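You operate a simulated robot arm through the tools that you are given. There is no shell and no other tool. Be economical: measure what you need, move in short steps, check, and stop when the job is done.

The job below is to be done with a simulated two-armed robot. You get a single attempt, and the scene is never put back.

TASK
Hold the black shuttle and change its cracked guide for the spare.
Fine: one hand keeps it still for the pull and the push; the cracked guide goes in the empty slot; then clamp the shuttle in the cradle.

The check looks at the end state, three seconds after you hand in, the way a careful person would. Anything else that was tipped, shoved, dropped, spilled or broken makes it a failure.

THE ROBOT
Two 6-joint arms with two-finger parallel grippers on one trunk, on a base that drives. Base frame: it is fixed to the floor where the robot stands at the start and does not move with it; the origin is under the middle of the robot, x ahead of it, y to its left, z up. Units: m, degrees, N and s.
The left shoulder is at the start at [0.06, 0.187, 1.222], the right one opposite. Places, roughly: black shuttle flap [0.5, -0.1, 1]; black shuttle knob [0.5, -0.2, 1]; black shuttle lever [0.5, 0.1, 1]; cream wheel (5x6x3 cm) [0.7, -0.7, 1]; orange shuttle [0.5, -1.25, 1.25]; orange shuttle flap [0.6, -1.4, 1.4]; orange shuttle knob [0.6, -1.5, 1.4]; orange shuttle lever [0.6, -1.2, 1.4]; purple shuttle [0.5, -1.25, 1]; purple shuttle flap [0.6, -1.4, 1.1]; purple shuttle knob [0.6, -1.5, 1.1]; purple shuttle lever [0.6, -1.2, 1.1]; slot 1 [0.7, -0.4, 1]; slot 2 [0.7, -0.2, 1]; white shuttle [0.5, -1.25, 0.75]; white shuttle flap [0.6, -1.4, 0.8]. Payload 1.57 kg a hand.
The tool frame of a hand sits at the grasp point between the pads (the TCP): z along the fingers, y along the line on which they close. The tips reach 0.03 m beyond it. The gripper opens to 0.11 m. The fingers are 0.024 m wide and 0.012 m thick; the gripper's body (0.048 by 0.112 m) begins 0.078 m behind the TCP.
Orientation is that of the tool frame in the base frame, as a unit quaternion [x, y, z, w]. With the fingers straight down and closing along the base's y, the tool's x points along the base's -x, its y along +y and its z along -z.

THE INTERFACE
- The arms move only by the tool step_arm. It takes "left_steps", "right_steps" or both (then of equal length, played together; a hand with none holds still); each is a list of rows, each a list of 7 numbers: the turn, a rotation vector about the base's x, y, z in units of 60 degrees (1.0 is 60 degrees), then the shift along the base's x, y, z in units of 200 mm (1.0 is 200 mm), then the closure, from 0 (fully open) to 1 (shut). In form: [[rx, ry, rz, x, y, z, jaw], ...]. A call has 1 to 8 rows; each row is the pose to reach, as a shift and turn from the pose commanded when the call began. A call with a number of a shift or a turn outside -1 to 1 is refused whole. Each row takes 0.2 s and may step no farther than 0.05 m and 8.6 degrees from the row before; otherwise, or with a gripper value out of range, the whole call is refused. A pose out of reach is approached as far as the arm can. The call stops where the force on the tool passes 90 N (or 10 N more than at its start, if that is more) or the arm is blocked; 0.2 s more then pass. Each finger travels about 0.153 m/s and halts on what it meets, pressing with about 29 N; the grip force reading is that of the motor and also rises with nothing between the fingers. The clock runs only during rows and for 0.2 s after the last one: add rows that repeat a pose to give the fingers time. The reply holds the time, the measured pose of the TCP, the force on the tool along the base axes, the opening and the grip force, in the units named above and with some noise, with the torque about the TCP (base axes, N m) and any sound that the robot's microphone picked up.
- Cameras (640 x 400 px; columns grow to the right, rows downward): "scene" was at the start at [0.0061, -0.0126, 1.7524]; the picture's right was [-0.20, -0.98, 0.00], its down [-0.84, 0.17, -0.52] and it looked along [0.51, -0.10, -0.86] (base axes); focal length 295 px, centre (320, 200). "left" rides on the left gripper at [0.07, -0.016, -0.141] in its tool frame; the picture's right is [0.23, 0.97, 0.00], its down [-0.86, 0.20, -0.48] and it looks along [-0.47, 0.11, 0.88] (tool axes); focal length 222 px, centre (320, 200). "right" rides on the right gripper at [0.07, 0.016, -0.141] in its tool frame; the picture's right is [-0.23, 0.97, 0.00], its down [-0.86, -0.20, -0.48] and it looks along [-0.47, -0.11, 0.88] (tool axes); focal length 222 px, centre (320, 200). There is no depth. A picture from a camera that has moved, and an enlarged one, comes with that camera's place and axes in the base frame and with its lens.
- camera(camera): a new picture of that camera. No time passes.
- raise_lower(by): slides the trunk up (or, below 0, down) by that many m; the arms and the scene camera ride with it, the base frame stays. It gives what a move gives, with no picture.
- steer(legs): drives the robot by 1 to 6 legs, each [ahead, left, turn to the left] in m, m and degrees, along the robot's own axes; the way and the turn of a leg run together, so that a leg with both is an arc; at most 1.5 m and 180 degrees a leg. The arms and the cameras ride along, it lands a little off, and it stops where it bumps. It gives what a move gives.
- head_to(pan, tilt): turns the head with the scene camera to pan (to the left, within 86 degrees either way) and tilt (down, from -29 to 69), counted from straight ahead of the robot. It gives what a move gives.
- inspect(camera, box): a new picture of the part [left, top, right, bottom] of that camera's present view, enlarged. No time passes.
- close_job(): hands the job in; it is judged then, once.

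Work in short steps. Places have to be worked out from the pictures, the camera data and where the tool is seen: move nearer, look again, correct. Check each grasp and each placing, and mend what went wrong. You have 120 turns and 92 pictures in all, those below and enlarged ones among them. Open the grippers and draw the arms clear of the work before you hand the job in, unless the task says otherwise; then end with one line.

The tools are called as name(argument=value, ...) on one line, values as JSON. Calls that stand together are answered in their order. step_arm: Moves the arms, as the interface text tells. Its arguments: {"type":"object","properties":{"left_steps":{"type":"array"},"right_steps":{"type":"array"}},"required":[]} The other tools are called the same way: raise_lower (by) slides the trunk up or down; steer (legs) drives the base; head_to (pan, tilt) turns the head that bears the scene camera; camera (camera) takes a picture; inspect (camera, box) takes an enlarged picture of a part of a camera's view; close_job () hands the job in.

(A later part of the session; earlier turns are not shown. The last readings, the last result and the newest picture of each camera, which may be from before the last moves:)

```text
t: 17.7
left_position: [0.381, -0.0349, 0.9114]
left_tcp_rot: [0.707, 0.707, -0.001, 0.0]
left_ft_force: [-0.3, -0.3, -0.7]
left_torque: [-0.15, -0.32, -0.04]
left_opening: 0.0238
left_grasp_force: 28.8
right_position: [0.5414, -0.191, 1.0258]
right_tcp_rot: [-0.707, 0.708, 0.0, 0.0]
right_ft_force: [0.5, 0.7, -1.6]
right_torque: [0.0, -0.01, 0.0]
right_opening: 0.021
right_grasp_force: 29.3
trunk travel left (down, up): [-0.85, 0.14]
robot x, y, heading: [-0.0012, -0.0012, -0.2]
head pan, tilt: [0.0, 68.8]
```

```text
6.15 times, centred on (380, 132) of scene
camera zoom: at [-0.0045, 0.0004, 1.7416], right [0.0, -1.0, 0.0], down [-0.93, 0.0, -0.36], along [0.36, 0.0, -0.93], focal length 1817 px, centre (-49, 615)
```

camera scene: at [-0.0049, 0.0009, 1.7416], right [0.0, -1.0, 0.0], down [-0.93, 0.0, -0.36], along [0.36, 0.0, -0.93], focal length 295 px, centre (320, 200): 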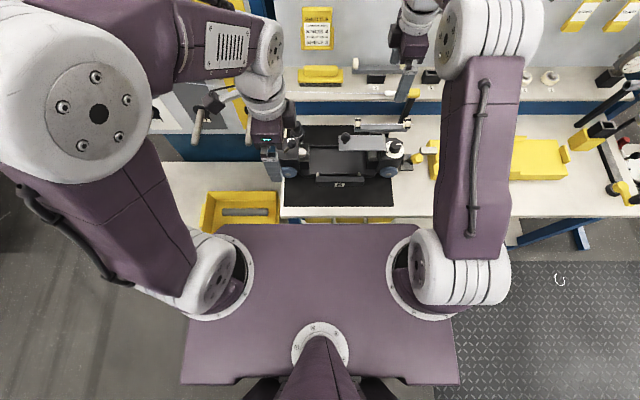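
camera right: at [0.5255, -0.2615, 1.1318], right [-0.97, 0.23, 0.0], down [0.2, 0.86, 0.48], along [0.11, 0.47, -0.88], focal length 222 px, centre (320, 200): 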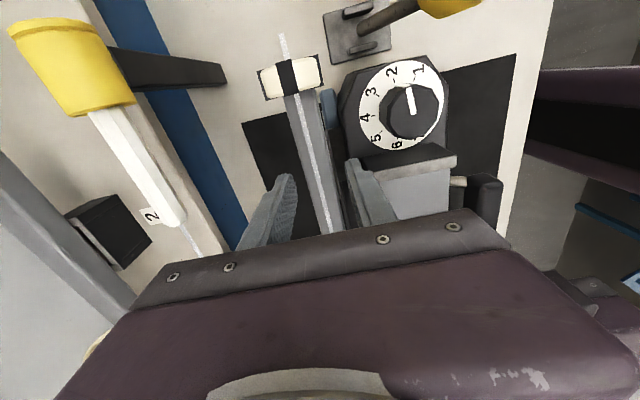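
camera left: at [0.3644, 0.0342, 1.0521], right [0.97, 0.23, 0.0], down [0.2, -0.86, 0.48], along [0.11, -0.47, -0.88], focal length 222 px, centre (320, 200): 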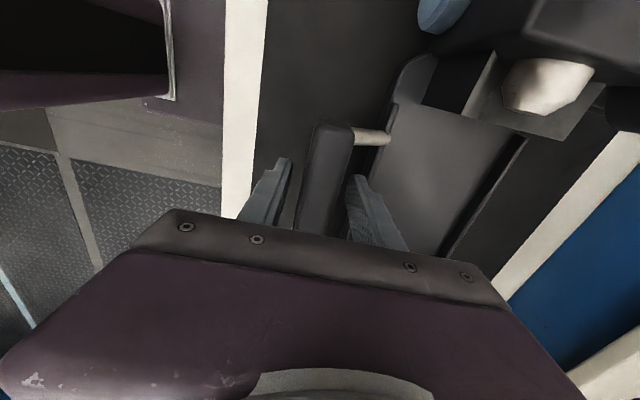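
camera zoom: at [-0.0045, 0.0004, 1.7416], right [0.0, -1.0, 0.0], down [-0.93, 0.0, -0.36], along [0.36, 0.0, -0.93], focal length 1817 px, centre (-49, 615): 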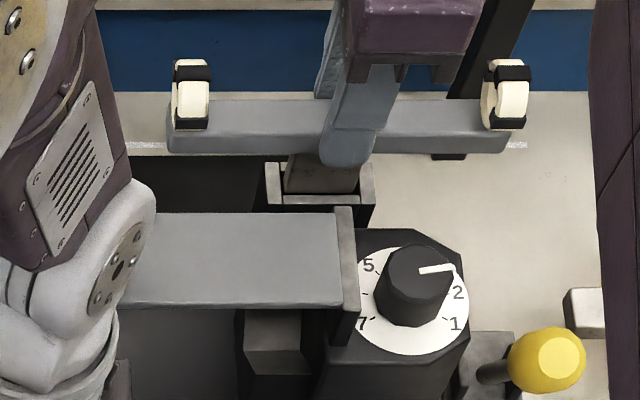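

The tongue is sliding out of its socket with little force. I continue upward.

step_arm(right_steps=[[0, 0, 0, 0, 0, 0.08, 0.95], [0, 0, 0, 0, 0, 0.16, 0.95], [0, 0, 0, 0, 0, 0.26, 0.95], [0, 0, 0, 0, 0, 0.36, 0.95], [0, 0, 0, 0, 0, 0.46, 0.95]])

camera(camera="scene")

```text
t: 18.9
left_position: [0.3809, -0.0356, 0.9126]
left_tcp_rot: [0.708, 0.707, -0.001, 0.0]
left_ft_force: [0.5, -0.8, 0.1]
left_torque: [-0.38, -0.36, 0.04]
left_opening: 0.0238
left_grasp_force: 29.1
right_position: [0.5414, -0.1909, 1.1146]
right_tcp_rot: [-0.707, 0.707, 0.0, -0.001]
right_ft_force: [0.5, 0.1, -0.7]
right_torque: [0.05, -0.02, 0.01]
right_opening: 0.0214
right_grasp_force: 29.0
trunk travel left (down, up): [-0.85, 0.14]
robot x, y, heading: [0.0029, 0.0007, 0.0]
head pan, tilt: [0.0, 68.8]
```

```text
51 pictures are left
camera scene: at [-0.0044, 0.0003, 1.7416], right [0.0, -1.0, 0.0], down [-0.93, 0.0, -0.36], along [0.36, 0.0, -0.93], focal length 295 px, centre (320, 200)
```

scene: 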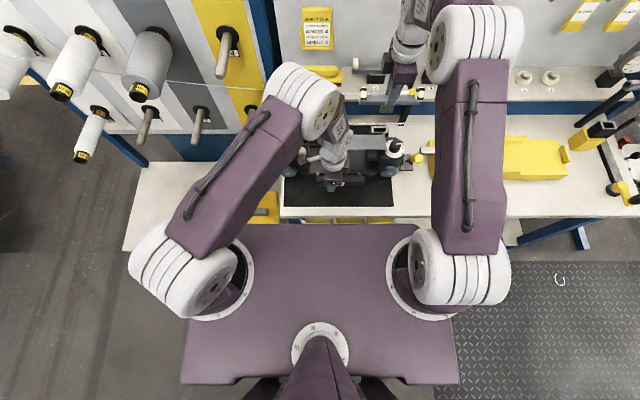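

The guide is out. I release the handle, lift the left hand straight up and slightly back.

step_arm(left_steps=[[0, 0, 0, 0, 0, 0, 0.7], [0, 0, 0, 0, 0, 0, 0.58], [0, 0, 0, 0, 0, 0.1, 0.58], [0, 0, 0, 0, 0, 0.3, 0.58], [0, 0, 0, 0, 0, 0.5, 0.58], [0, 0, 0, 0, 0, 0.7, 0.58], [0, 0, 0, 0, 0, 0.9, 0.58], [0, 0, 0, 0, 0, 1.0, 0.58]])

step_arm(left_steps=[[0, 0, 0, -0.15, 0.1, 0.15, 0.58], [0, 0, 0, -0.3, 0.2, 0.3, 0.58], [0, 0, 0, -0.3, 0.2, 0.45, 0.58]], right_steps=[[0, 0, 0, 0, 0, 0.1, 0.95], [0, 0, 0, 0, 0, 0.2, 0.95], [0, 0, 0, 0, 0, 0.2, 0.95]])

camera(camera="scene")

camera(camera="right")

```text
t: 20.7
left_position: [0.381, -0.0341, 1.1123]
left_tcp_rot: [0.707, 0.707, -0.001, -0.001]
left_ft_force: [-0.6, -0.5, 0.6]
left_torque: [-0.03, 0.01, 0.01]
left_opening: 0.0459
left_grasp_force: 0.1
right_position: [0.5408, -0.1912, 1.1165]
right_tcp_rot: [0.707, -0.707, 0.001, 0.0]
right_ft_force: [0.0, -0.6, -0.7]
right_torque: [0.03, 0.03, 0.0]
right_opening: 0.0213
right_grasp_force: 29.3
trunk travel left (down, up): [-0.85, 0.14]
robot x, y, heading: [0.0025, 0.001, 0.3]
head pan, tilt: [0.0, 68.8]
```

```text
t: 21.5
left_position: [0.3214, 0.0038, 1.2023]
left_tcp_rot: [0.707, 0.707, -0.002, -0.001]
left_ft_force: [0.4, 0.2, -0.4]
left_torque: [0.01, 0.04, -0.03]
left_opening: 0.0462
left_grasp_force: 0.0
right_position: [0.5423, -0.1915, 1.1567]
right_tcp_rot: [-0.707, 0.708, 0.0, -0.002]
right_ft_force: [-0.6, 0.8, -1.2]
right_torque: [-0.04, 0.03, 0.0]
right_opening: 0.0213
right_grasp_force: 29.2
trunk travel left (down, up): [-0.85, 0.14]
robot x, y, heading: [-0.0021, -0.0017, -0.1]
head pan, tilt: [0.0, 68.8]
```

```text
50 pictures are left
camera scene: at [-0.0032, 0.0, 1.7416], right [0.0, -1.0, 0.0], down [-0.93, 0.0, -0.36], along [0.36, 0.0, -0.93], focal length 295 px, centre (320, 200)
```

scene: 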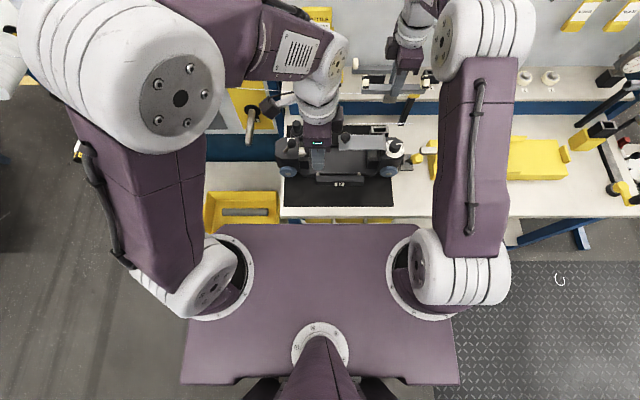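

```text
49 pictures are left
camera right: at [0.5272, -0.2618, 1.2986], right [-0.97, 0.23, 0.0], down [0.2, 0.85, 0.48], along [0.11, 0.47, -0.88], focal length 222 px, centre (320, 200)
```

right: 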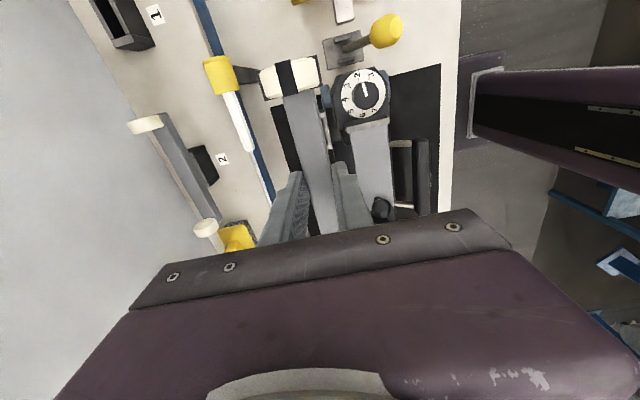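

Left elbow is simply high near the head camera, not outward. I drive ahead 0.09 m first and check it does not bump.

steer(legs=[[0.09, 0, 0]])

camera(camera="scene")

```text
t: 22.6
left_position: [0.4061, 0.0033, 1.2028]
left_tcp_rot: [0.707, 0.707, 0.0, 0.0]
left_ft_force: [-0.3, 0.0, 0.4]
left_torque: [-0.03, 0.0, 0.01]
left_opening: 0.0466
left_grasp_force: 0.1
right_position: [0.6271, -0.19, 1.1583]
right_tcp_rot: [-0.707, 0.707, -0.001, 0.001]
right_ft_force: [-0.1, -0.2, -0.2]
right_torque: [-0.01, 0.05, 0.0]
right_opening: 0.0213
right_grasp_force: 29.3
trunk travel left (down, up): [-0.85, 0.14]
robot x, y, heading: [0.0862, 0.0018, -0.1]
head pan, tilt: [0.0, 68.8]
```

```text
48 pictures are left
camera scene: at [0.0779, 0.0013, 1.7416], right [0.0, -1.0, 0.0], down [-0.93, 0.0, -0.36], along [0.36, 0.0, -0.93], focal length 295 px, centre (320, 200)
```

scene: 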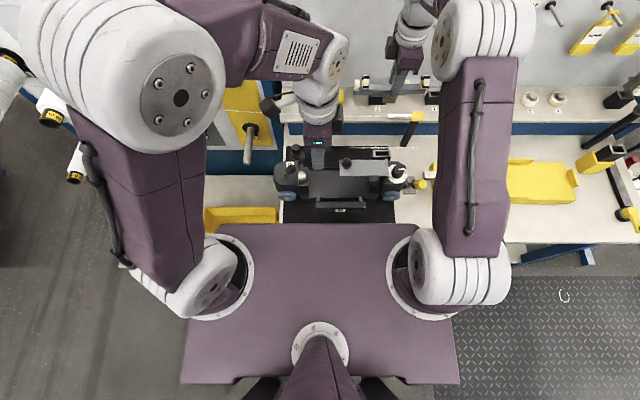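

No bump. Another 0.09 m ahead.

steer(legs=[[0.09, 0, 0]])

camera(camera="scene")

camera(camera="right")

```text
t: 23.3
left_position: [0.4104, 0.0041, 1.2016]
left_tcp_rot: [0.706, 0.709, -0.001, -0.002]
left_ft_force: [0.3, -0.4, -0.6]
left_torque: [0.01, 0.01, -0.02]
left_opening: 0.0462
left_grasp_force: 0.1
right_position: [0.6327, -0.1895, 1.1551]
right_tcp_rot: [0.709, -0.706, 0.0, 0.001]
right_ft_force: [-0.4, 0.0, -0.3]
right_torque: [-0.03, -0.02, 0.02]
right_opening: 0.0213
right_grasp_force: 29.3
trunk travel left (down, up): [-0.85, 0.14]
robot x, y, heading: [0.0895, 0.0012, 0.2]
head pan, tilt: [0.0, 68.8]
stopped in leg 1: the robot was blocked; the commanded pose is now the measured one
```

```text
47 pictures are left
camera scene: at [0.0864, 0.0, 1.7416], right [0.01, -1.0, 0.0], down [-0.93, 0.0, -0.36], along [0.36, 0.0, -0.93], focal length 295 px, centre (320, 200)
```

scene: 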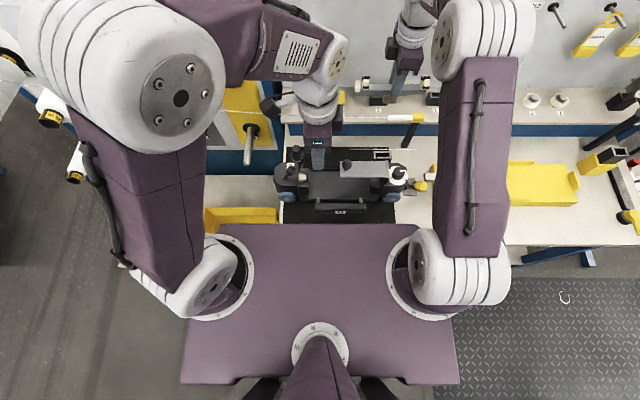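

```text
46 pictures are left
camera right: at [0.6178, -0.2598, 1.2981], right [-0.98, 0.22, 0.0], down [0.2, 0.86, 0.48], along [0.1, 0.47, -0.88], focal length 222 px, centre (320, 200)
```

right: 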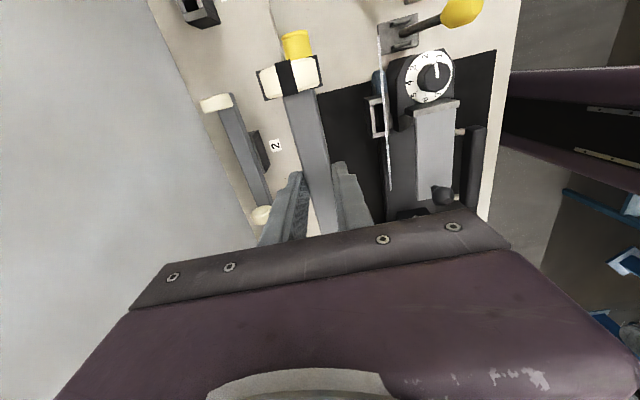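

The base is blocked (a lower shelf) at x≈0.09, and x≈0.74 on the shelf is then just out of reach. Standing sideways (heading +90°) puts the right shoulder about 0.13 m closer. I back off and shift to the right.

steer(legs=[[-0.12, 0, 0], [0, -0.34, 0]])

step_arm(right_steps=[[0, 0, 0, -0.2, -0.1, 0.05, 0.95], [0, 0, 0, -0.4, -0.2, 0.1, 0.95], [0, 0, 0, -0.6, -0.3, 0.15, 0.95], [0, 0, 0, -0.8, -0.4, 0.2, 0.95], [0, 0, 0, -0.95, -0.5, 0.2, 0.95]])

```text
t: 26.4
left_position: [0.2939, -0.3334, 1.2016]
left_tcp_rot: [0.704, 0.71, -0.002, 0.0]
left_ft_force: [0.1, 0.8, 0.1]
left_torque: [-0.05, 0.0, 0.0]
left_opening: 0.0463
left_grasp_force: 0.0
right_position: [0.5162, -0.527, 1.1568]
right_tcp_rot: [0.71, -0.704, 0.0, 0.001]
right_ft_force: [0.9, -0.4, -0.7]
right_torque: [-0.02, -0.01, 0.01]
right_opening: 0.0213
right_grasp_force: 28.7
trunk travel left (down, up): [-0.85, 0.14]
robot x, y, heading: [-0.0261, -0.3459, 0.6]
head pan, tilt: [0.0, 68.8]
```

```text
t: 27.6
left_position: [0.2904, -0.3354, 1.2018]
left_tcp_rot: [0.705, 0.709, -0.001, 0.0]
left_ft_force: [-0.7, -0.5, -0.1]
left_torque: [0.0, -0.01, 0.03]
left_opening: 0.0462
left_grasp_force: 0.0
right_position: [0.3233, -0.6296, 1.1965]
right_tcp_rot: [0.71, -0.704, 0.0, -0.001]
right_ft_force: [-0.9, 0.4, -0.9]
right_torque: [-0.02, 0.01, -0.02]
right_opening: 0.0214
right_grasp_force: 28.6
trunk travel left (down, up): [-0.85, 0.14]
robot x, y, heading: [-0.0316, -0.3437, 0.5]
head pan, tilt: [0.0, 68.8]
```

Now I move the right hand farther to its side and begin turning the tool back (−90°), so that after the base turn the guide again lies along y.

step_arm(right_steps=[[0, 0, -0.14, -0.12, -0.12, 0, 0.95], [0, 0, -0.28, -0.24, -0.24, 0, 0.95], [0, 0, -0.42, -0.36, -0.36, 0, 0.95], [0, 0, -0.56, -0.48, -0.48, 0, 0.95], [0, 0, -0.7, -0.6, -0.6, 0, 0.95], [0, 0, -0.84, -0.7, -0.7, 0, 0.95], [0, 0, -0.98, -0.75, -0.8, 0, 0.95]])

step_arm(right_steps=[[0, 0, -0.13, 0, 0, 0, 0.95], [0, 0, -0.26, 0, 0, 0, 0.95], [0, 0, -0.39, 0, 0, 0, 0.95], [0, 0, -0.52, 0, 0, 0, 0.95]])

camera(camera="scene")

```text
t: 29.2
left_position: [0.2936, -0.3369, 1.2015]
left_tcp_rot: [0.705, 0.709, 0.0, -0.002]
left_ft_force: [0.4, 0.3, 0.6]
left_torque: [0.0, -0.03, 0.02]
left_opening: 0.0465
left_grasp_force: 0.0
right_position: [0.175, -0.7889, 1.1957]
right_tcp_rot: [-0.272, 0.962, 0.0, 0.0]
right_ft_force: [0.6, 0.7, -1.4]
right_torque: [0.04, 0.0, 0.01]
right_opening: 0.0214
right_grasp_force: 29.3
trunk travel left (down, up): [-0.85, 0.14]
robot x, y, heading: [-0.0312, -0.3426, 0.6]
head pan, tilt: [0.0, 68.8]
```

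```text
t: 30.2
left_position: [0.2923, -0.336, 1.2011]
left_tcp_rot: [0.705, 0.709, -0.001, 0.0]
left_ft_force: [0.2, -0.4, 0.0]
left_torque: [0.04, 0.04, -0.01]
left_opening: 0.0462
left_grasp_force: 0.0
right_position: [0.1756, -0.7878, 1.1963]
right_tcp_rot: [-0.004, 1.0, 0.0, 0.0]
right_ft_force: [0.2, 0.6, -1.5]
right_torque: [0.02, 0.02, 0.0]
right_opening: 0.0211
right_grasp_force: 29.2
trunk travel left (down, up): [-0.85, 0.14]
robot x, y, heading: [-0.0304, -0.3444, 0.4]
head pan, tilt: [0.0, 68.8]
```

```text
45 pictures are left
camera scene: at [-0.0328, -0.3415, 1.7416], right [0.01, -1.0, 0.0], down [-0.93, -0.01, -0.36], along [0.36, 0.0, -0.93], focal length 295 px, centre (320, 200)
```

scene: 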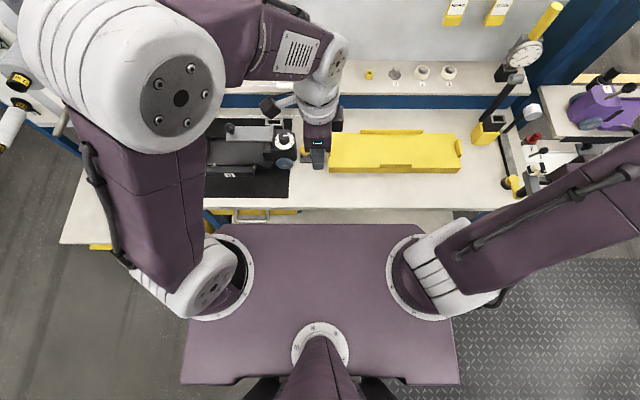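

Now back up a little, turn left 90°, and then slide (robot's right) toward the table.

steer(legs=[[-0.04, 0, 0], [0, 0, 90], [0, -0.14, 0]])

head_to(pan=-75, tilt=55)

camera(camera="scene")

```text
t: 35.8
left_position: [0.0647, -0.021, 1.2032]
left_tcp_rot: [-0.004, 1.0, -0.001, 0.001]
left_ft_force: [-0.2, 0.6, 0.2]
left_torque: [0.0, -0.04, -0.02]
left_opening: 0.0462
left_grasp_force: 0.0
right_position: [0.5177, -0.1377, 1.1965]
right_tcp_rot: [0.711, -0.703, 0.001, -0.001]
right_ft_force: [-0.5, 0.0, -0.9]
right_torque: [-0.04, -0.02, 0.02]
right_opening: 0.0212
right_grasp_force: 29.0
trunk travel left (down, up): [-0.85, 0.14]
robot x, y, heading: [0.0732, -0.3383, 90.4]
head pan, tilt: [0.0, 68.8]
```

```text
t: 37.3
left_position: [0.0674, -0.0205, 1.2014]
left_tcp_rot: [-0.004, 1.0, -0.001, 0.0]
left_ft_force: [-0.1, 0.1, -0.3]
left_torque: [-0.01, 0.05, 0.01]
left_opening: 0.046
left_grasp_force: 0.1
right_position: [0.5209, -0.1372, 1.196]
right_tcp_rot: [0.711, -0.703, -0.001, 0.0]
right_ft_force: [-0.1, 0.1, -0.6]
right_torque: [0.0, 0.0, 0.04]
right_opening: 0.0212
right_grasp_force: 29.0
trunk travel left (down, up): [-0.85, 0.14]
robot x, y, heading: [0.0743, -0.3376, 90.5]
head pan, tilt: [-75.0, 55.0]
```

```text
44 pictures are left
camera scene: at [0.1441, -0.3807, 1.757], right [0.27, -0.96, 0.0], down [-0.79, -0.22, -0.57], along [0.55, 0.15, -0.82], focal length 295 px, centre (320, 200)
```

scene: 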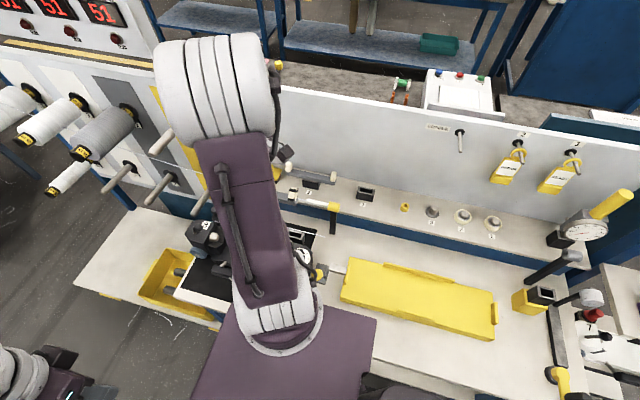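

Slot 1 and the spare are visible now. I zoom for measuring.

inspect(camera="scene", box=[280, 160, 400, 240])

camera(camera="right")

```text
5.00 times, centred on (340, 200) of scene
camera zoom: at [0.1441, -0.3807, 1.757], right [0.27, -0.96, 0.0], down [-0.79, -0.22, -0.57], along [0.55, 0.15, -0.82], focal length 1476 px, centre (220, 200)
```

zoom: 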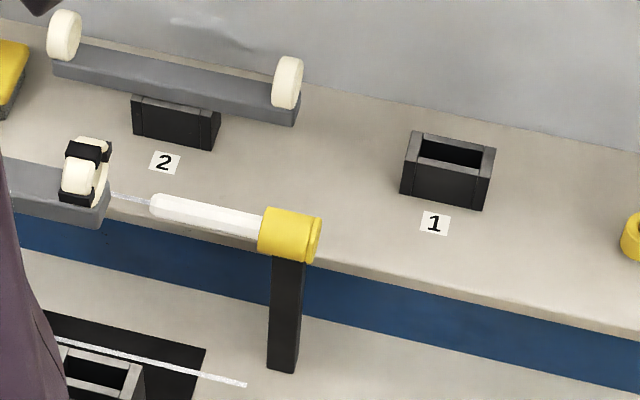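

```text
42 pictures are left
camera right: at [0.5062, -0.2077, 1.3386], right [-0.98, 0.22, 0.0], down [0.19, 0.86, 0.48], along [0.1, 0.47, -0.88], focal length 222 px, centre (320, 200)
```

right: 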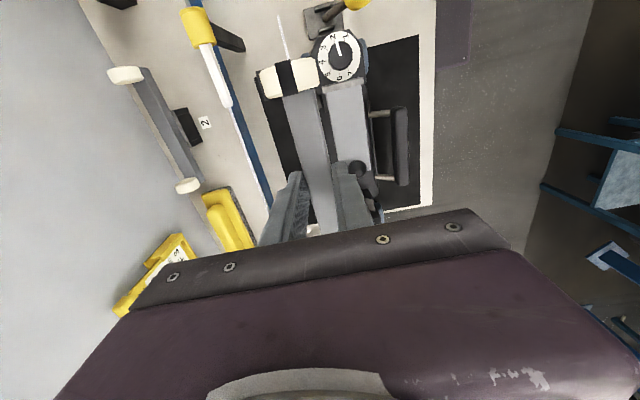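

Stereo: spare centre ≈(0.734, −0.186), wheel z 1.03; slot 1 top centre ≈(0.738, −0.372, 0.986). I move near slot 1 at height, offset in x so the camera can see it past the held guide.

step_arm(right_steps=[[0, 0, -0.011, 0.08, -0.18, 0, 0.95], [0, 0, -0.011, 0.16, -0.36, 0, 0.95], [0, 0, -0.011, 0.24, -0.54, 0, 0.95], [0, 0, -0.011, 0.32, -0.72, 0, 0.95], [0, 0, -0.011, 0.4, -0.9, 0, 0.95], [0, 0, -0.011, 0.5, -1.0, 0, 0.95], [0, 0, -0.011, 0.7, -1.0, 0, 0.95]])

camera(camera="right")

camera(camera="scene")

```text
t: 38.9
left_position: [0.0704, -0.0208, 1.2016]
left_tcp_rot: [-0.005, 1.0, 0.0, -0.001]
left_ft_force: [0.2, 0.1, 0.6]
left_torque: [0.0, 0.02, 0.01]
left_opening: 0.0463
left_grasp_force: 0.0
right_position: [0.6616, -0.3378, 1.1953]
right_tcp_rot: [-0.706, 0.708, 0.0, -0.001]
right_ft_force: [-0.2, -0.2, -0.9]
right_torque: [-0.01, 0.01, 0.01]
right_opening: 0.0213
right_grasp_force: 28.9
trunk travel left (down, up): [-0.85, 0.14]
robot x, y, heading: [0.0715, -0.3427, 90.6]
head pan, tilt: [-75.0, 55.0]
```

```text
41 pictures are left
camera right: at [0.6469, -0.4072, 1.3384], right [-0.97, 0.23, 0.0], down [0.2, 0.86, 0.48], along [0.11, 0.47, -0.88], focal length 222 px, centre (320, 200)
```

right: 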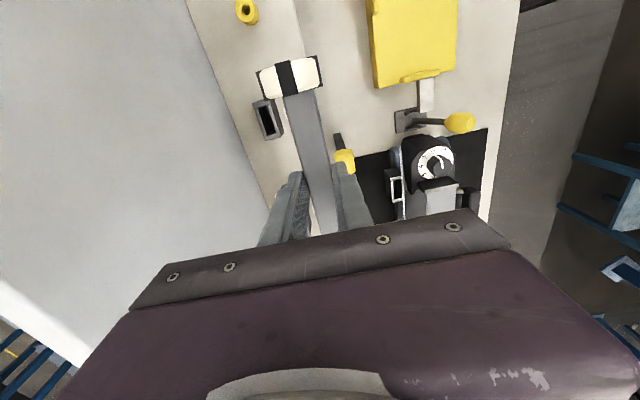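

```text
40 pictures are left
camera scene: at [0.1465, -0.3805, 1.7569], right [0.27, -0.96, 0.0], down [-0.79, -0.22, -0.57], along [0.55, 0.15, -0.82], focal length 295 px, centre (320, 200)
```

scene: 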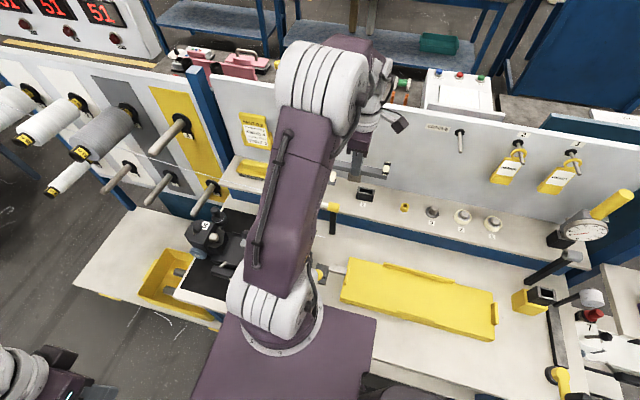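

I zoom on slot 1 from this wrist view for a finer fix.

inspect(camera="right", box=[230, 50, 350, 200])

inspect(camera="scene", box=[330, 120, 430, 220])

```text
2.67 times, centred on (290, 125) of right
camera zoom: at [0.6469, -0.4072, 1.3384], right [-0.97, 0.23, 0.0], down [0.2, 0.86, 0.48], along [0.11, 0.47, -0.88], focal length 592 px, centre (400, 400)
```

zoom: 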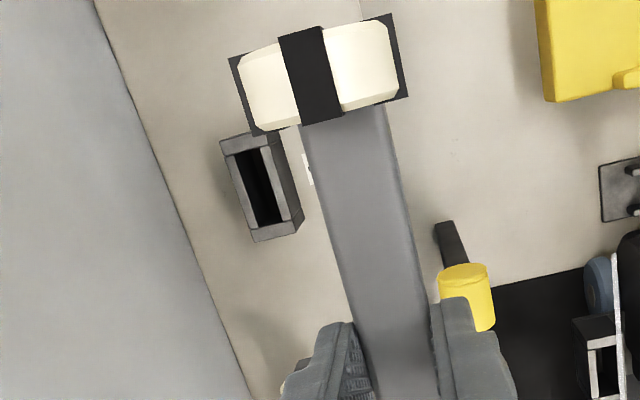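

```text
4.00 times, centred on (380, 170) of scene
camera zoom: at [0.1465, -0.3805, 1.7569], right [0.27, -0.96, 0.0], down [-0.79, -0.22, -0.57], along [0.55, 0.15, -0.82], focal length 1181 px, centre (80, 320)
```

zoom: 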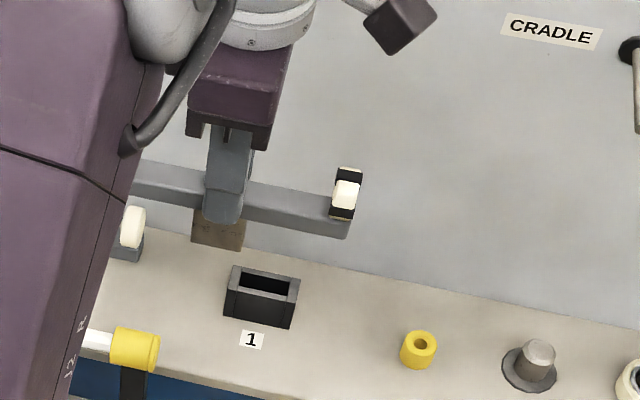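

Wrist view confirms slot 1 at (0.738, −0.372); spare by the same method 0.737. The wall is near x≈0.805, gripper body edge will be at 0.793, so I move carefully to above the slot at z 1.10.

step_arm(right_steps=[[0, 0, 0, 0.12, -0.1, -0.05, 0.95], [0, 0, 0, 0.24, -0.17, -0.15, 0.95], [0, 0, 0, 0.33, -0.171, -0.25, 0.95], [0, 0, 0, 0.377, -0.171, -0.35, 0.95], [0, 0, 0, 0.377, -0.171, -0.45, 0.95], [0, 0, 0, 0.377, -0.171, -0.475, 0.95]])

inspect(camera="scene", box=[330, 130, 420, 220])

camera(camera="right")

```text
t: 40.3
left_position: [0.0672, -0.0201, 1.2015]
left_tcp_rot: [-0.005, 1.0, -0.001, 0.0]
left_ft_force: [-0.5, -0.3, -0.1]
left_torque: [0.04, 0.0, 0.01]
left_opening: 0.0461
left_grasp_force: 0.0
right_position: [0.7366, -0.3715, 1.1004]
right_tcp_rot: [-0.707, 0.708, 0.0, 0.0]
right_ft_force: [0.3, 0.7, -0.4]
right_torque: [-0.01, 0.0, 0.03]
right_opening: 0.0217
right_grasp_force: 29.0
trunk travel left (down, up): [-0.85, 0.14]
robot x, y, heading: [0.0731, -0.3422, 90.6]
head pan, tilt: [-75.0, 55.0]
```

```text
4.44 times, centred on (375, 175) of scene
camera zoom: at [0.1434, -0.3808, 1.7571], right [0.27, -0.96, 0.0], down [-0.79, -0.22, -0.57], along [0.55, 0.15, -0.82], focal length 1312 px, centre (76, 311)
```

zoom: 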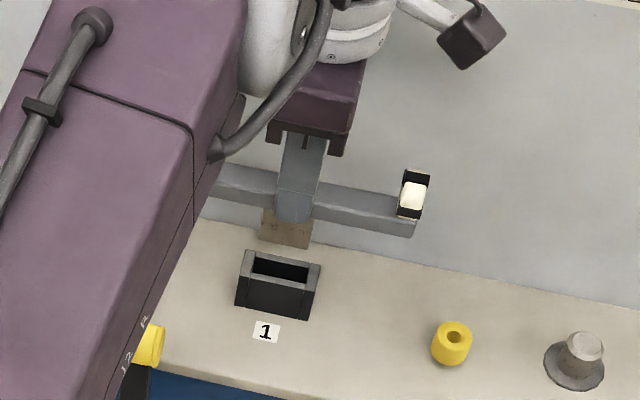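

```text
36 pictures are left
camera right: at [0.7199, -0.4416, 1.2434], right [-0.97, 0.23, 0.0], down [0.2, 0.86, 0.48], along [0.11, 0.47, -0.88], focal length 222 px, centre (320, 200)
```

right: 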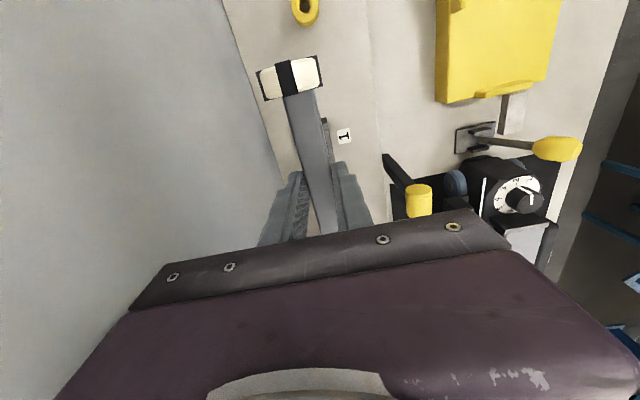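

y is aligned (tongue and slot both at −0.370). I zoom the wrist view to check x from the slot edge peeking beside the bar.

inspect(camera="right", box=[270, 80, 370, 180])

```text
4.00 times, centred on (320, 130) of right
camera zoom: at [0.7199, -0.4416, 1.2434], right [-0.97, 0.23, 0.0], down [0.2, 0.86, 0.48], along [0.11, 0.47, -0.88], focal length 888 px, centre (320, 480)
```

zoom: 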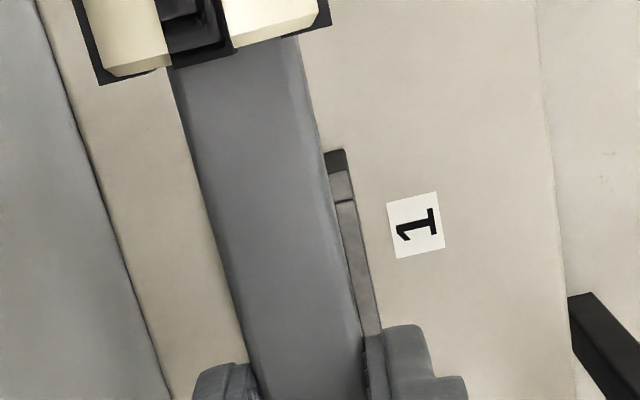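

x agrees within ~1 mm. I lower slowly to TCP z≈1.05, watching force.

step_arm(right_steps=[[0, 0, 0, 0, 0, -0.08, 0.95], [0, 0, 0, 0, 0, -0.14, 0.95], [0, 0, 0, 0, 0, -0.18, 0.95], [0, 0, 0, 0, 0, -0.21, 0.95], [0, 0, 0, 0, 0, -0.24, 0.95], [0, 0, 0, 0, 0, -0.24, 0.95]])

inspect(camera="scene", box=[330, 130, 420, 220])

```text
t: 41.7
left_position: [0.0641, -0.0209, 1.2015]
left_tcp_rot: [-0.004, 1.0, -0.001, 0.001]
left_ft_force: [-0.3, 0.1, 0.2]
left_torque: [0.01, -0.03, 0.02]
left_opening: 0.0463
left_grasp_force: 0.0
right_position: [0.735, -0.3718, 1.0544]
right_tcp_rot: [-0.707, 0.708, 0.0, 0.001]
right_ft_force: [-0.7, -1.9, -0.1]
right_torque: [-0.12, -0.01, 0.0]
right_opening: 0.0213
right_grasp_force: 29.2
trunk travel left (down, up): [-0.85, 0.14]
robot x, y, heading: [0.0747, -0.3412, 90.5]
head pan, tilt: [-75.0, 55.0]
```

```text
4.44 times, centred on (375, 175) of scene
camera zoom: at [0.141, -0.3814, 1.7571], right [0.27, -0.96, 0.0], down [-0.79, -0.22, -0.57], along [0.55, 0.15, -0.82], focal length 1312 px, centre (76, 311)
```

zoom: 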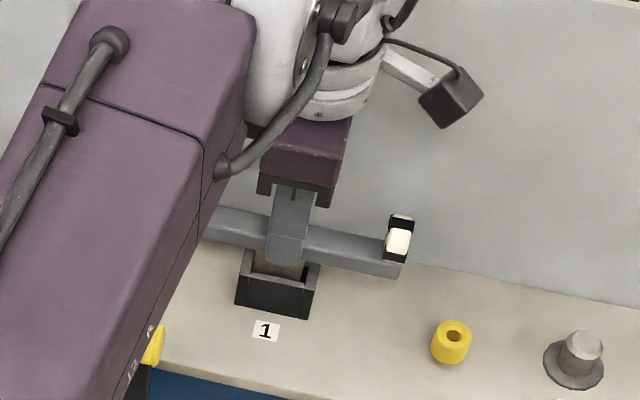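

The tongue has entered with almost no force; a small −y push suggests shifting −1.5 mm. I continue down to seat.

step_arm(right_steps=[[0, 0, 0, 0, -0.008, -0.03, 0.95], [0, 0, 0, 0, -0.008, -0.06, 0.95], [0, 0, 0, 0, -0.008, -0.08, 0.95], [0, 0, 0, 0, -0.008, -0.1, 0.95], [0, 0, 0, 0, -0.008, -0.11, 0.95], [0, 0, 0, 0, -0.008, -0.11, 0.95]])

inspect(camera="scene", box=[330, 130, 420, 220])

```text
t: 43.1
left_position: [0.0666, -0.0206, 1.2021]
left_tcp_rot: [-0.004, 1.0, -0.001, 0.0]
left_ft_force: [0.1, 0.6, 0.8]
left_torque: [-0.03, 0.0, -0.02]
left_opening: 0.0464
left_grasp_force: 0.0
right_position: [0.7361, -0.3728, 1.0313]
right_tcp_rot: [-0.707, 0.707, 0.001, 0.0]
right_ft_force: [0.2, 0.0, -1.1]
right_torque: [0.0, -0.01, -0.01]
right_opening: 0.0213
right_grasp_force: 28.8
trunk travel left (down, up): [-0.85, 0.14]
robot x, y, heading: [0.0747, -0.3432, 90.6]
head pan, tilt: [-75.0, 55.0]
```

```text
4.44 times, centred on (375, 175) of scene
camera zoom: at [0.1436, -0.381, 1.757], right [0.27, -0.96, 0.0], down [-0.79, -0.22, -0.57], along [0.55, 0.15, -0.82], focal length 1312 px, centre (76, 311)
```

zoom: 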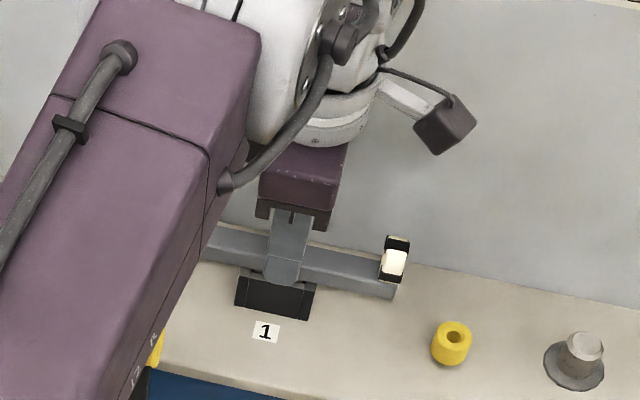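

Almost seated, no bottom contact yet; I press down in 2 mm steps until force appears.

step_arm(right_steps=[[0, 0, 0, 0, 0, -0.01, 0.95], [0, 0, 0, 0, 0, -0.02, 0.95], [0, 0, 0, 0, 0, -0.03, 0.95], [0, 0, 0, 0, 0, -0.03, 0.95]])

```text
t: 44.1
left_position: [0.064, -0.02, 1.2015]
left_tcp_rot: [-0.004, 1.0, -0.001, 0.0]
left_ft_force: [0.3, 0.4, 0.5]
left_torque: [0.01, -0.02, 0.02]
left_opening: 0.0463
left_grasp_force: 0.0
right_position: [0.7355, -0.3728, 1.0281]
right_tcp_rot: [-0.706, 0.708, -0.002, 0.002]
right_ft_force: [3.9, 0.2, 23.2]
right_torque: [-0.03, -0.16, 0.0]
right_opening: 0.0218
right_grasp_force: 28.9
trunk travel left (down, up): [-0.85, 0.14]
robot x, y, heading: [0.0726, -0.3408, 90.7]
head pan, tilt: [-75.0, 55.0]
```

Seated (23 N, bottomed at TCP z≈1.029). I relax, open to 0.042 and lift straight up.

step_arm(right_steps=[[0, 0, 0, 0, 0, 0.018, 0.95], [0, 0, 0, 0, 0, 0.018, 0.8], [0, 0, 0, 0, 0, 0.018, 0.62], [0, 0, 0, 0, 0, 0.018, 0.62], [0, 0, 0, 0, 0, 0.1, 0.62], [0, 0, 0, 0, 0, 0.25, 0.62], [0, 0, 0, 0, 0, 0.45, 0.62], [0, 0, 0, 0, 0, 0.5, 0.62]])

inspect(camera="scene", box=[270, 130, 430, 230])

```text
t: 45.9
left_position: [0.066, -0.0201, 1.2018]
left_tcp_rot: [-0.004, 1.0, 0.0, 0.0]
left_ft_force: [0.3, 0.3, 0.1]
left_torque: [-0.03, -0.03, 0.02]
left_opening: 0.0461
left_grasp_force: 0.2
right_position: [0.7349, -0.3735, 1.1257]
right_tcp_rot: [-0.707, 0.708, 0.002, -0.001]
right_ft_force: [0.2, -0.3, -0.1]
right_torque: [-0.02, -0.01, -0.04]
right_opening: 0.0418
right_grasp_force: 0.1
trunk travel left (down, up): [-0.85, 0.14]
robot x, y, heading: [0.0743, -0.3426, 90.7]
head pan, tilt: [-75.0, 55.0]
```

```text
4.00 times, centred on (350, 180) of scene
camera zoom: at [0.1434, -0.381, 1.757], right [0.27, -0.96, 0.0], down [-0.79, -0.22, -0.57], along [0.55, 0.15, -0.82], focal length 1181 px, centre (200, 280)
```

zoom: 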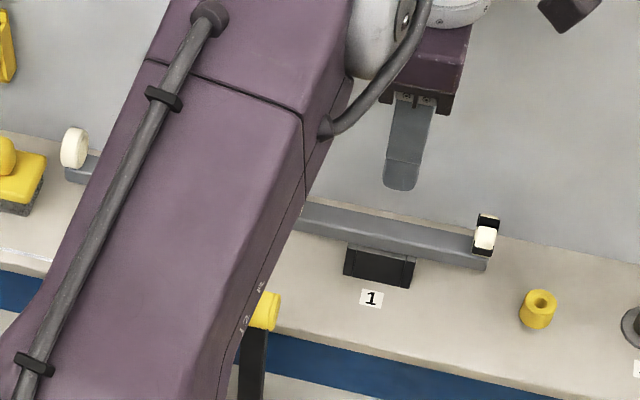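

The cracked guide sits in slot 1. I move over the spare at y −0.186 and look.

step_arm(right_steps=[[0, 0, 0, 0, 0.2, 0.0, 0.62], [0, 0, 0, 0, 0.4, 0, 0.62], [0, 0, 0, 0, 0.6, 0, 0.62], [0, 0, 0, 0, 0.8, 0, 0.62], [0, 0, 0, 0, 0.937, 0, 0.62], [0, 0, 0, 0, 0.937, 0, 0.62]])

inspect(camera="right", box=[240, 50, 400, 220])

```text
t: 47.3
left_position: [0.0658, -0.0207, 1.2017]
left_tcp_rot: [-0.004, 1.0, -0.001, -0.001]
left_ft_force: [0.1, 0.6, -0.3]
left_torque: [-0.01, 0.02, 0.01]
left_opening: 0.0461
left_grasp_force: 0.0
right_position: [0.7338, -0.1856, 1.126]
right_tcp_rot: [-0.706, 0.708, 0.001, -0.001]
right_ft_force: [0.3, -0.5, 0.0]
right_torque: [0.02, 0.05, 0.0]
right_opening: 0.0419
right_grasp_force: 0.0
trunk travel left (down, up): [-0.85, 0.14]
robot x, y, heading: [0.0726, -0.3371, 90.7]
head pan, tilt: [-75.0, 55.0]
```

```text
2.35 times, centred on (320, 135) of right
camera zoom: at [0.7199, -0.2564, 1.2676], right [-0.97, 0.23, 0.0], down [0.2, 0.85, 0.48], along [0.11, 0.47, -0.88], focal length 523 px, centre (320, 353)
```

zoom: 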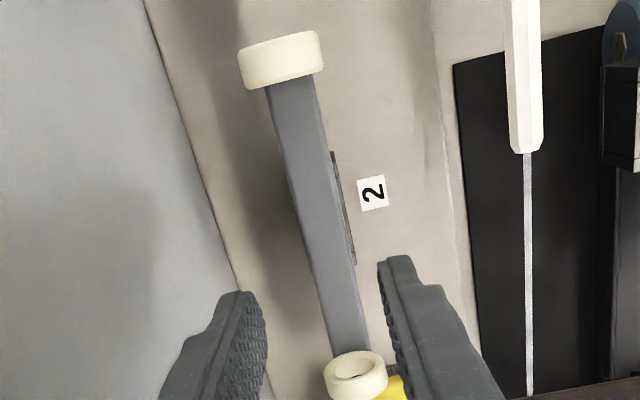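

The spare is centred under the jaw. I descend to the same relative height (TCP z 1.029) and grip.

step_arm(right_steps=[[0, 0, 0, 0.003, -0.004, -0.15, 0.62], [0, 0, 0, 0.003, -0.004, -0.3, 0.62], [0, 0, 0, 0.003, -0.004, -0.4, 0.62], [0, 0, 0, 0.003, -0.004, -0.485, 0.62], [0, 0, 0, 0.003, -0.004, -0.485, 0.62]])

step_arm(right_steps=[[0, 0, 0, 0, 0, 0, 0.7], [0, 0, 0, 0, 0, 0, 0.8], [0, 0, 0, 0, 0, 0, 0.9], [0, 0, 0, 0, 0, 0, 0.95], [0, 0, 0, 0, 0, 0, 0.95]])

camera(camera="right")

```text
t: 48.5
left_position: [0.0667, -0.0193, 1.2015]
left_tcp_rot: [-0.004, 1.0, 0.0, 0.0]
left_ft_force: [0.1, -0.7, -0.8]
left_torque: [0.02, 0.02, -0.02]
left_opening: 0.0464
left_grasp_force: 0.0
right_position: [0.7355, -0.1865, 1.0275]
right_tcp_rot: [-0.707, 0.707, 0.001, 0.0]
right_ft_force: [0.0, 0.0, 0.2]
right_torque: [0.0, 0.02, -0.02]
right_opening: 0.0418
right_grasp_force: 0.1
trunk travel left (down, up): [-0.85, 0.14]
robot x, y, heading: [0.0749, -0.3399, 90.6]
head pan, tilt: [-75.0, 55.0]
```

```text
t: 49.7
left_position: [0.0663, -0.0195, 1.2026]
left_tcp_rot: [-0.005, 1.0, -0.001, 0.0]
left_ft_force: [-0.4, 0.5, 0.2]
left_torque: [-0.01, -0.01, -0.01]
left_opening: 0.0462
left_grasp_force: 0.1
right_position: [0.7347, -0.1858, 1.0282]
right_tcp_rot: [-0.706, 0.708, 0.0, -0.001]
right_ft_force: [-1.5, 0.9, 0.4]
right_torque: [-0.02, 0.07, 0.05]
right_opening: 0.0214
right_grasp_force: 28.7
trunk travel left (down, up): [-0.85, 0.14]
robot x, y, heading: [0.0758, -0.3393, 90.6]
head pan, tilt: [-75.0, 55.0]
```

```text
30 pictures are left
camera right: at [0.7201, -0.2566, 1.1712], right [-0.97, 0.23, 0.0], down [0.2, 0.86, 0.48], along [0.11, 0.47, -0.88], focal length 222 px, centre (320, 200)
```

right: 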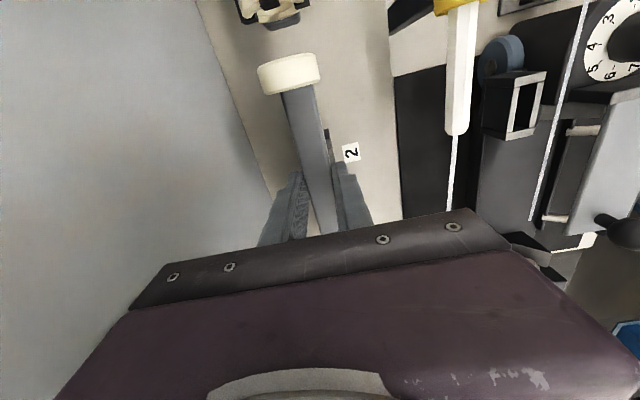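

Gripped at 21.4 mm. I pull it straight up.

step_arm(right_steps=[[0, 0, 0, 0, 0, 0.05, 0.95], [0, 0, 0, 0, 0, 0.1, 0.95], [0, 0, 0, 0, 0, 0.2, 0.95], [0, 0, 0, 0, 0, 0.35, 0.95], [0, 0, 0, 0, 0, 0.55, 0.95], [0, 0, 0, 0, 0, 0.75, 0.95], [0, 0, 0, 0, 0, 0.88, 0.95]])

step_arm(right_steps=[[0, 0, 0, -0.2, 0.0, 0, 0.95], [0, 0, 0, -0.4, 0.0, 0, 0.95], [0, 0, 0, -0.6, 0.0, 0, 0.95], [0, 0, 0, -0.8, 0.05, 0, 0.95], [0, 0, 0, -1.0, 0.15, 0, 0.95], [0, 0, 0, -1.0, 0.2, 0, 0.95]])

camera(camera="scene")

```text
t: 51.3
left_position: [0.0669, -0.0188, 1.201]
left_tcp_rot: [-0.004, 1.0, -0.001, 0.001]
left_ft_force: [0.9, -0.3, -0.3]
left_torque: [-0.03, 0.01, 0.0]
left_opening: 0.0464
left_grasp_force: 0.0
right_position: [0.7369, -0.1864, 1.2037]
right_tcp_rot: [-0.707, 0.707, 0.0, 0.0]
right_ft_force: [-0.3, 0.1, -1.2]
right_torque: [0.01, 0.02, 0.01]
right_opening: 0.0212
right_grasp_force: 29.6
trunk travel left (down, up): [-0.85, 0.14]
robot x, y, heading: [0.0737, -0.3392, 90.7]
head pan, tilt: [-75.0, 55.0]
```

```text
t: 52.7
left_position: [0.0677, -0.0205, 1.2015]
left_tcp_rot: [-0.004, 1.0, -0.001, 0.0]
left_ft_force: [-0.6, 0.4, 0.2]
left_torque: [0.0, 0.01, 0.02]
left_opening: 0.0463
left_grasp_force: 0.0
right_position: [0.5382, -0.146, 1.2034]
right_tcp_rot: [-0.707, 0.707, 0.001, -0.001]
right_ft_force: [0.3, 0.0, -1.2]
right_torque: [0.01, 0.05, -0.01]
right_opening: 0.0213
right_grasp_force: 29.0
trunk travel left (down, up): [-0.85, 0.14]
robot x, y, heading: [0.0731, -0.3418, 90.4]
head pan, tilt: [-75.0, 55.0]
```

```text
29 pictures are left
camera scene: at [0.1449, -0.3805, 1.757], right [0.27, -0.96, 0.0], down [-0.79, -0.22, -0.57], along [0.55, 0.15, -0.82], focal length 295 px, centre (320, 200)
```

scene: 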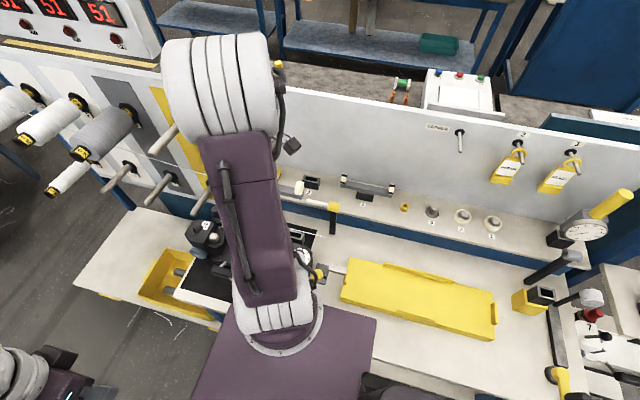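

Spare is held; the cracked one stays in slot 1. I back away sideways, turn back −90° and face the table.

steer(legs=[[0, 0.14, 0], [0, 0, -90.4]])

step_arm(right_steps=[[0, 0, 0.14, 0.1, 0.1, 0, 0.95], [0, 0, 0.28, 0.2, 0.2, 0, 0.95], [0, 0, 0.42, 0.3, 0.3, 0, 0.95], [0, 0, 0.56, 0.4, 0.4, 0, 0.95], [0, 0, 0.7, 0.5, 0.5, 0, 0.95], [0, 0, 0.84, 0.6, 0.6, 0, 0.95], [0, 0, 0.98, 0.7, 0.7, 0, 0.95]])

step_arm(right_steps=[[0, 0, 0.13, 0.15, 0.1, 0, 0.95], [0, 0, 0.26, 0.3, 0.2, 0, 0.95], [0, 0, 0.39, 0.45, 0.3, 0, 0.95], [0, 0, 0.52, 0.6, 0.4, 0, 0.95], [0, 0, 0.52, 0.8, 0.5, 0, 0.95], [0, 0, 0.52, 0.9, 0.6, 0, 0.95]])

```text
t: 57.9
left_position: [0.2546, -0.3399, 1.2023]
left_tcp_rot: [0.708, 0.706, -0.001, -0.001]
left_ft_force: [-0.8, 0.5, -0.5]
left_torque: [-0.02, 0.01, 0.01]
left_opening: 0.0465
left_grasp_force: 0.1
right_position: [0.1238, -0.8071, 1.203]
right_tcp_rot: [0.007, 1.0, 0.0, 0.001]
right_ft_force: [0.7, 0.1, -1.1]
right_torque: [-0.03, -0.01, 0.0]
right_opening: 0.0213
right_grasp_force: 28.8
trunk travel left (down, up): [-0.85, 0.14]
robot x, y, heading: [-0.0631, -0.3442, -0.2]
head pan, tilt: [-75.0, 55.0]
```

```text
t: 59.5
left_position: [0.256, -0.3379, 1.2023]
left_tcp_rot: [0.708, 0.706, -0.001, -0.001]
left_ft_force: [-0.4, 0.2, -0.2]
left_torque: [-0.03, 0.01, 0.0]
left_opening: 0.0461
left_grasp_force: 0.1
right_position: [0.2634, -0.6663, 1.2031]
right_tcp_rot: [-0.486, 0.874, 0.001, -0.001]
right_ft_force: [0.6, -0.1, -0.8]
right_torque: [-0.01, 0.02, 0.0]
right_opening: 0.0214
right_grasp_force: 29.3
trunk travel left (down, up): [-0.85, 0.14]
robot x, y, heading: [-0.0639, -0.3455, -0.3]
head pan, tilt: [-75.0, 55.0]
```

```text
t: 60.9
left_position: [0.2551, -0.3393, 1.2017]
left_tcp_rot: [0.708, 0.706, -0.001, -0.001]
left_ft_force: [0.1, 1.3, 0.8]
left_torque: [0.02, -0.01, -0.01]
left_opening: 0.0462
left_grasp_force: 0.1
right_position: [0.4438, -0.5464, 1.2035]
right_tcp_rot: [-0.702, 0.712, 0.0, -0.001]
right_ft_force: [0.3, 0.5, -1.6]
right_torque: [0.01, -0.01, 0.02]
right_opening: 0.0213
right_grasp_force: 29.2
trunk travel left (down, up): [-0.85, 0.14]
robot x, y, heading: [-0.0681, -0.3434, -0.3]
head pan, tilt: [-75.0, 55.0]
```

Now drive back beside the shuttle (to about x 0.03, y 0) and restore the head view.

steer(legs=[[0, 0.343, 0.3], [0.09, 0, 0]])

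head_to(pan=0, tilt=65)

camera(camera="scene")

```text
t: 63.8
left_position: [0.339, 0.008, 1.2043]
left_tcp_rot: [0.705, 0.709, 0.0, -0.001]
left_ft_force: [-0.1, -0.9, 0.2]
left_torque: [0.0, -0.05, -0.02]
left_opening: 0.0461
left_grasp_force: 0.1
right_position: [0.5288, -0.1979, 1.2059]
right_tcp_rot: [-0.705, 0.709, -0.001, 0.001]
right_ft_force: [1.0, -0.4, -1.4]
right_torque: [-0.02, -0.08, 0.01]
right_opening: 0.0212
right_grasp_force: 28.8
trunk travel left (down, up): [-0.85, 0.14]
robot x, y, heading: [0.0213, 0.0011, 0.5]
head pan, tilt: [-75.0, 55.0]
```

```text
t: 65.3
left_position: [0.3456, 0.008, 1.2015]
left_tcp_rot: [0.705, 0.709, -0.001, -0.001]
left_ft_force: [0.9, -0.5, 0.7]
left_torque: [-0.03, 0.04, 0.02]
left_opening: 0.0461
left_grasp_force: 0.0
right_position: [0.5351, -0.1991, 1.2029]
right_tcp_rot: [-0.705, 0.709, 0.0, 0.0]
right_ft_force: [0.2, 0.4, -1.3]
right_torque: [0.01, 0.01, 0.02]
right_opening: 0.0213
right_grasp_force: 29.3
trunk travel left (down, up): [-0.85, 0.14]
robot x, y, heading: [0.0232, 0.0049, 0.1]
head pan, tilt: [0.0, 65.0]
```

```text
28 pictures are left
camera scene: at [0.0247, 0.0027, 1.7454], right [0.0, -1.0, 0.0], down [-0.91, 0.0, -0.42], along [0.42, 0.0, -0.91], focal length 295 px, centre (320, 200)
```

scene: 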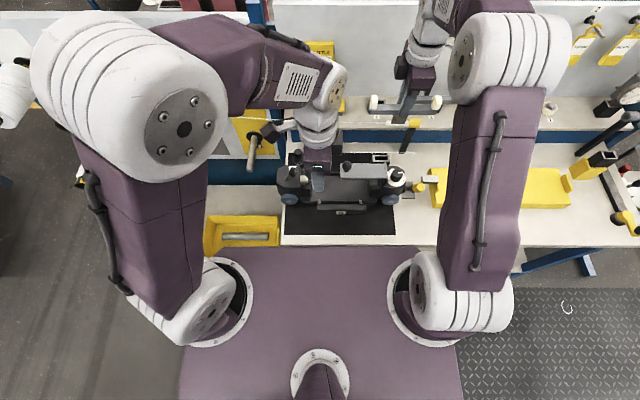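

Positions have returned. I bring the left hand over the handle (0.3805, −0.035) and down to z≈0.912 with the same 0.046 opening.

step_arm(left_steps=[[0, 0, -0.005, 0.1, -0.1, -0.15, 0.58], [0, 0, -0.005, 0.185, -0.215, -0.3, 0.58], [0, 0, -0.005, 0.185, -0.215, -0.5, 0.58], [0, 0, -0.005, 0.185, -0.215, -0.7, 0.58], [0, 0, -0.005, 0.185, -0.215, -0.85, 0.58], [0, 0, -0.005, 0.185, -0.215, -0.9, 0.58], [0, 0, -0.005, 0.185, -0.215, -0.9, 0.58]])

inspect(camera="left", box=[220, 80, 460, 240])

```text
t: 66.9
left_position: [0.3805, -0.0339, 1.0221]
left_tcp_rot: [0.707, 0.707, -0.001, -0.001]
left_ft_force: [-0.4, -0.7, 0.4]
left_torque: [-0.01, -0.01, 0.05]
left_opening: 0.0459
left_grasp_force: 0.1
right_position: [0.534, -0.1986, 1.2032]
right_tcp_rot: [-0.705, 0.709, -0.001, 0.0]
right_ft_force: [0.6, -0.5, -0.7]
right_torque: [-0.01, -0.04, 0.02]
right_opening: 0.0212
right_grasp_force: 28.9
trunk travel left (down, up): [-0.85, 0.14]
robot x, y, heading: [0.0221, 0.0022, 0.3]
head pan, tilt: [0.0, 65.0]
```

```text
2.50 times, centred on (340, 160) of left
camera zoom: at [0.3651, 0.0346, 1.1632], right [0.97, 0.23, 0.0], down [0.2, -0.86, 0.48], along [0.11, -0.47, -0.88], focal length 555 px, centre (270, 300)
```

zoom: 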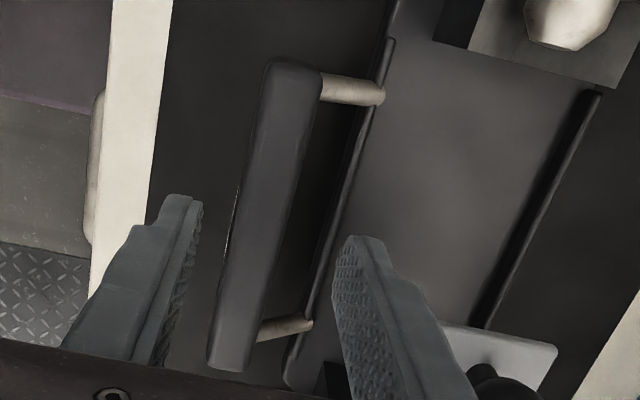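

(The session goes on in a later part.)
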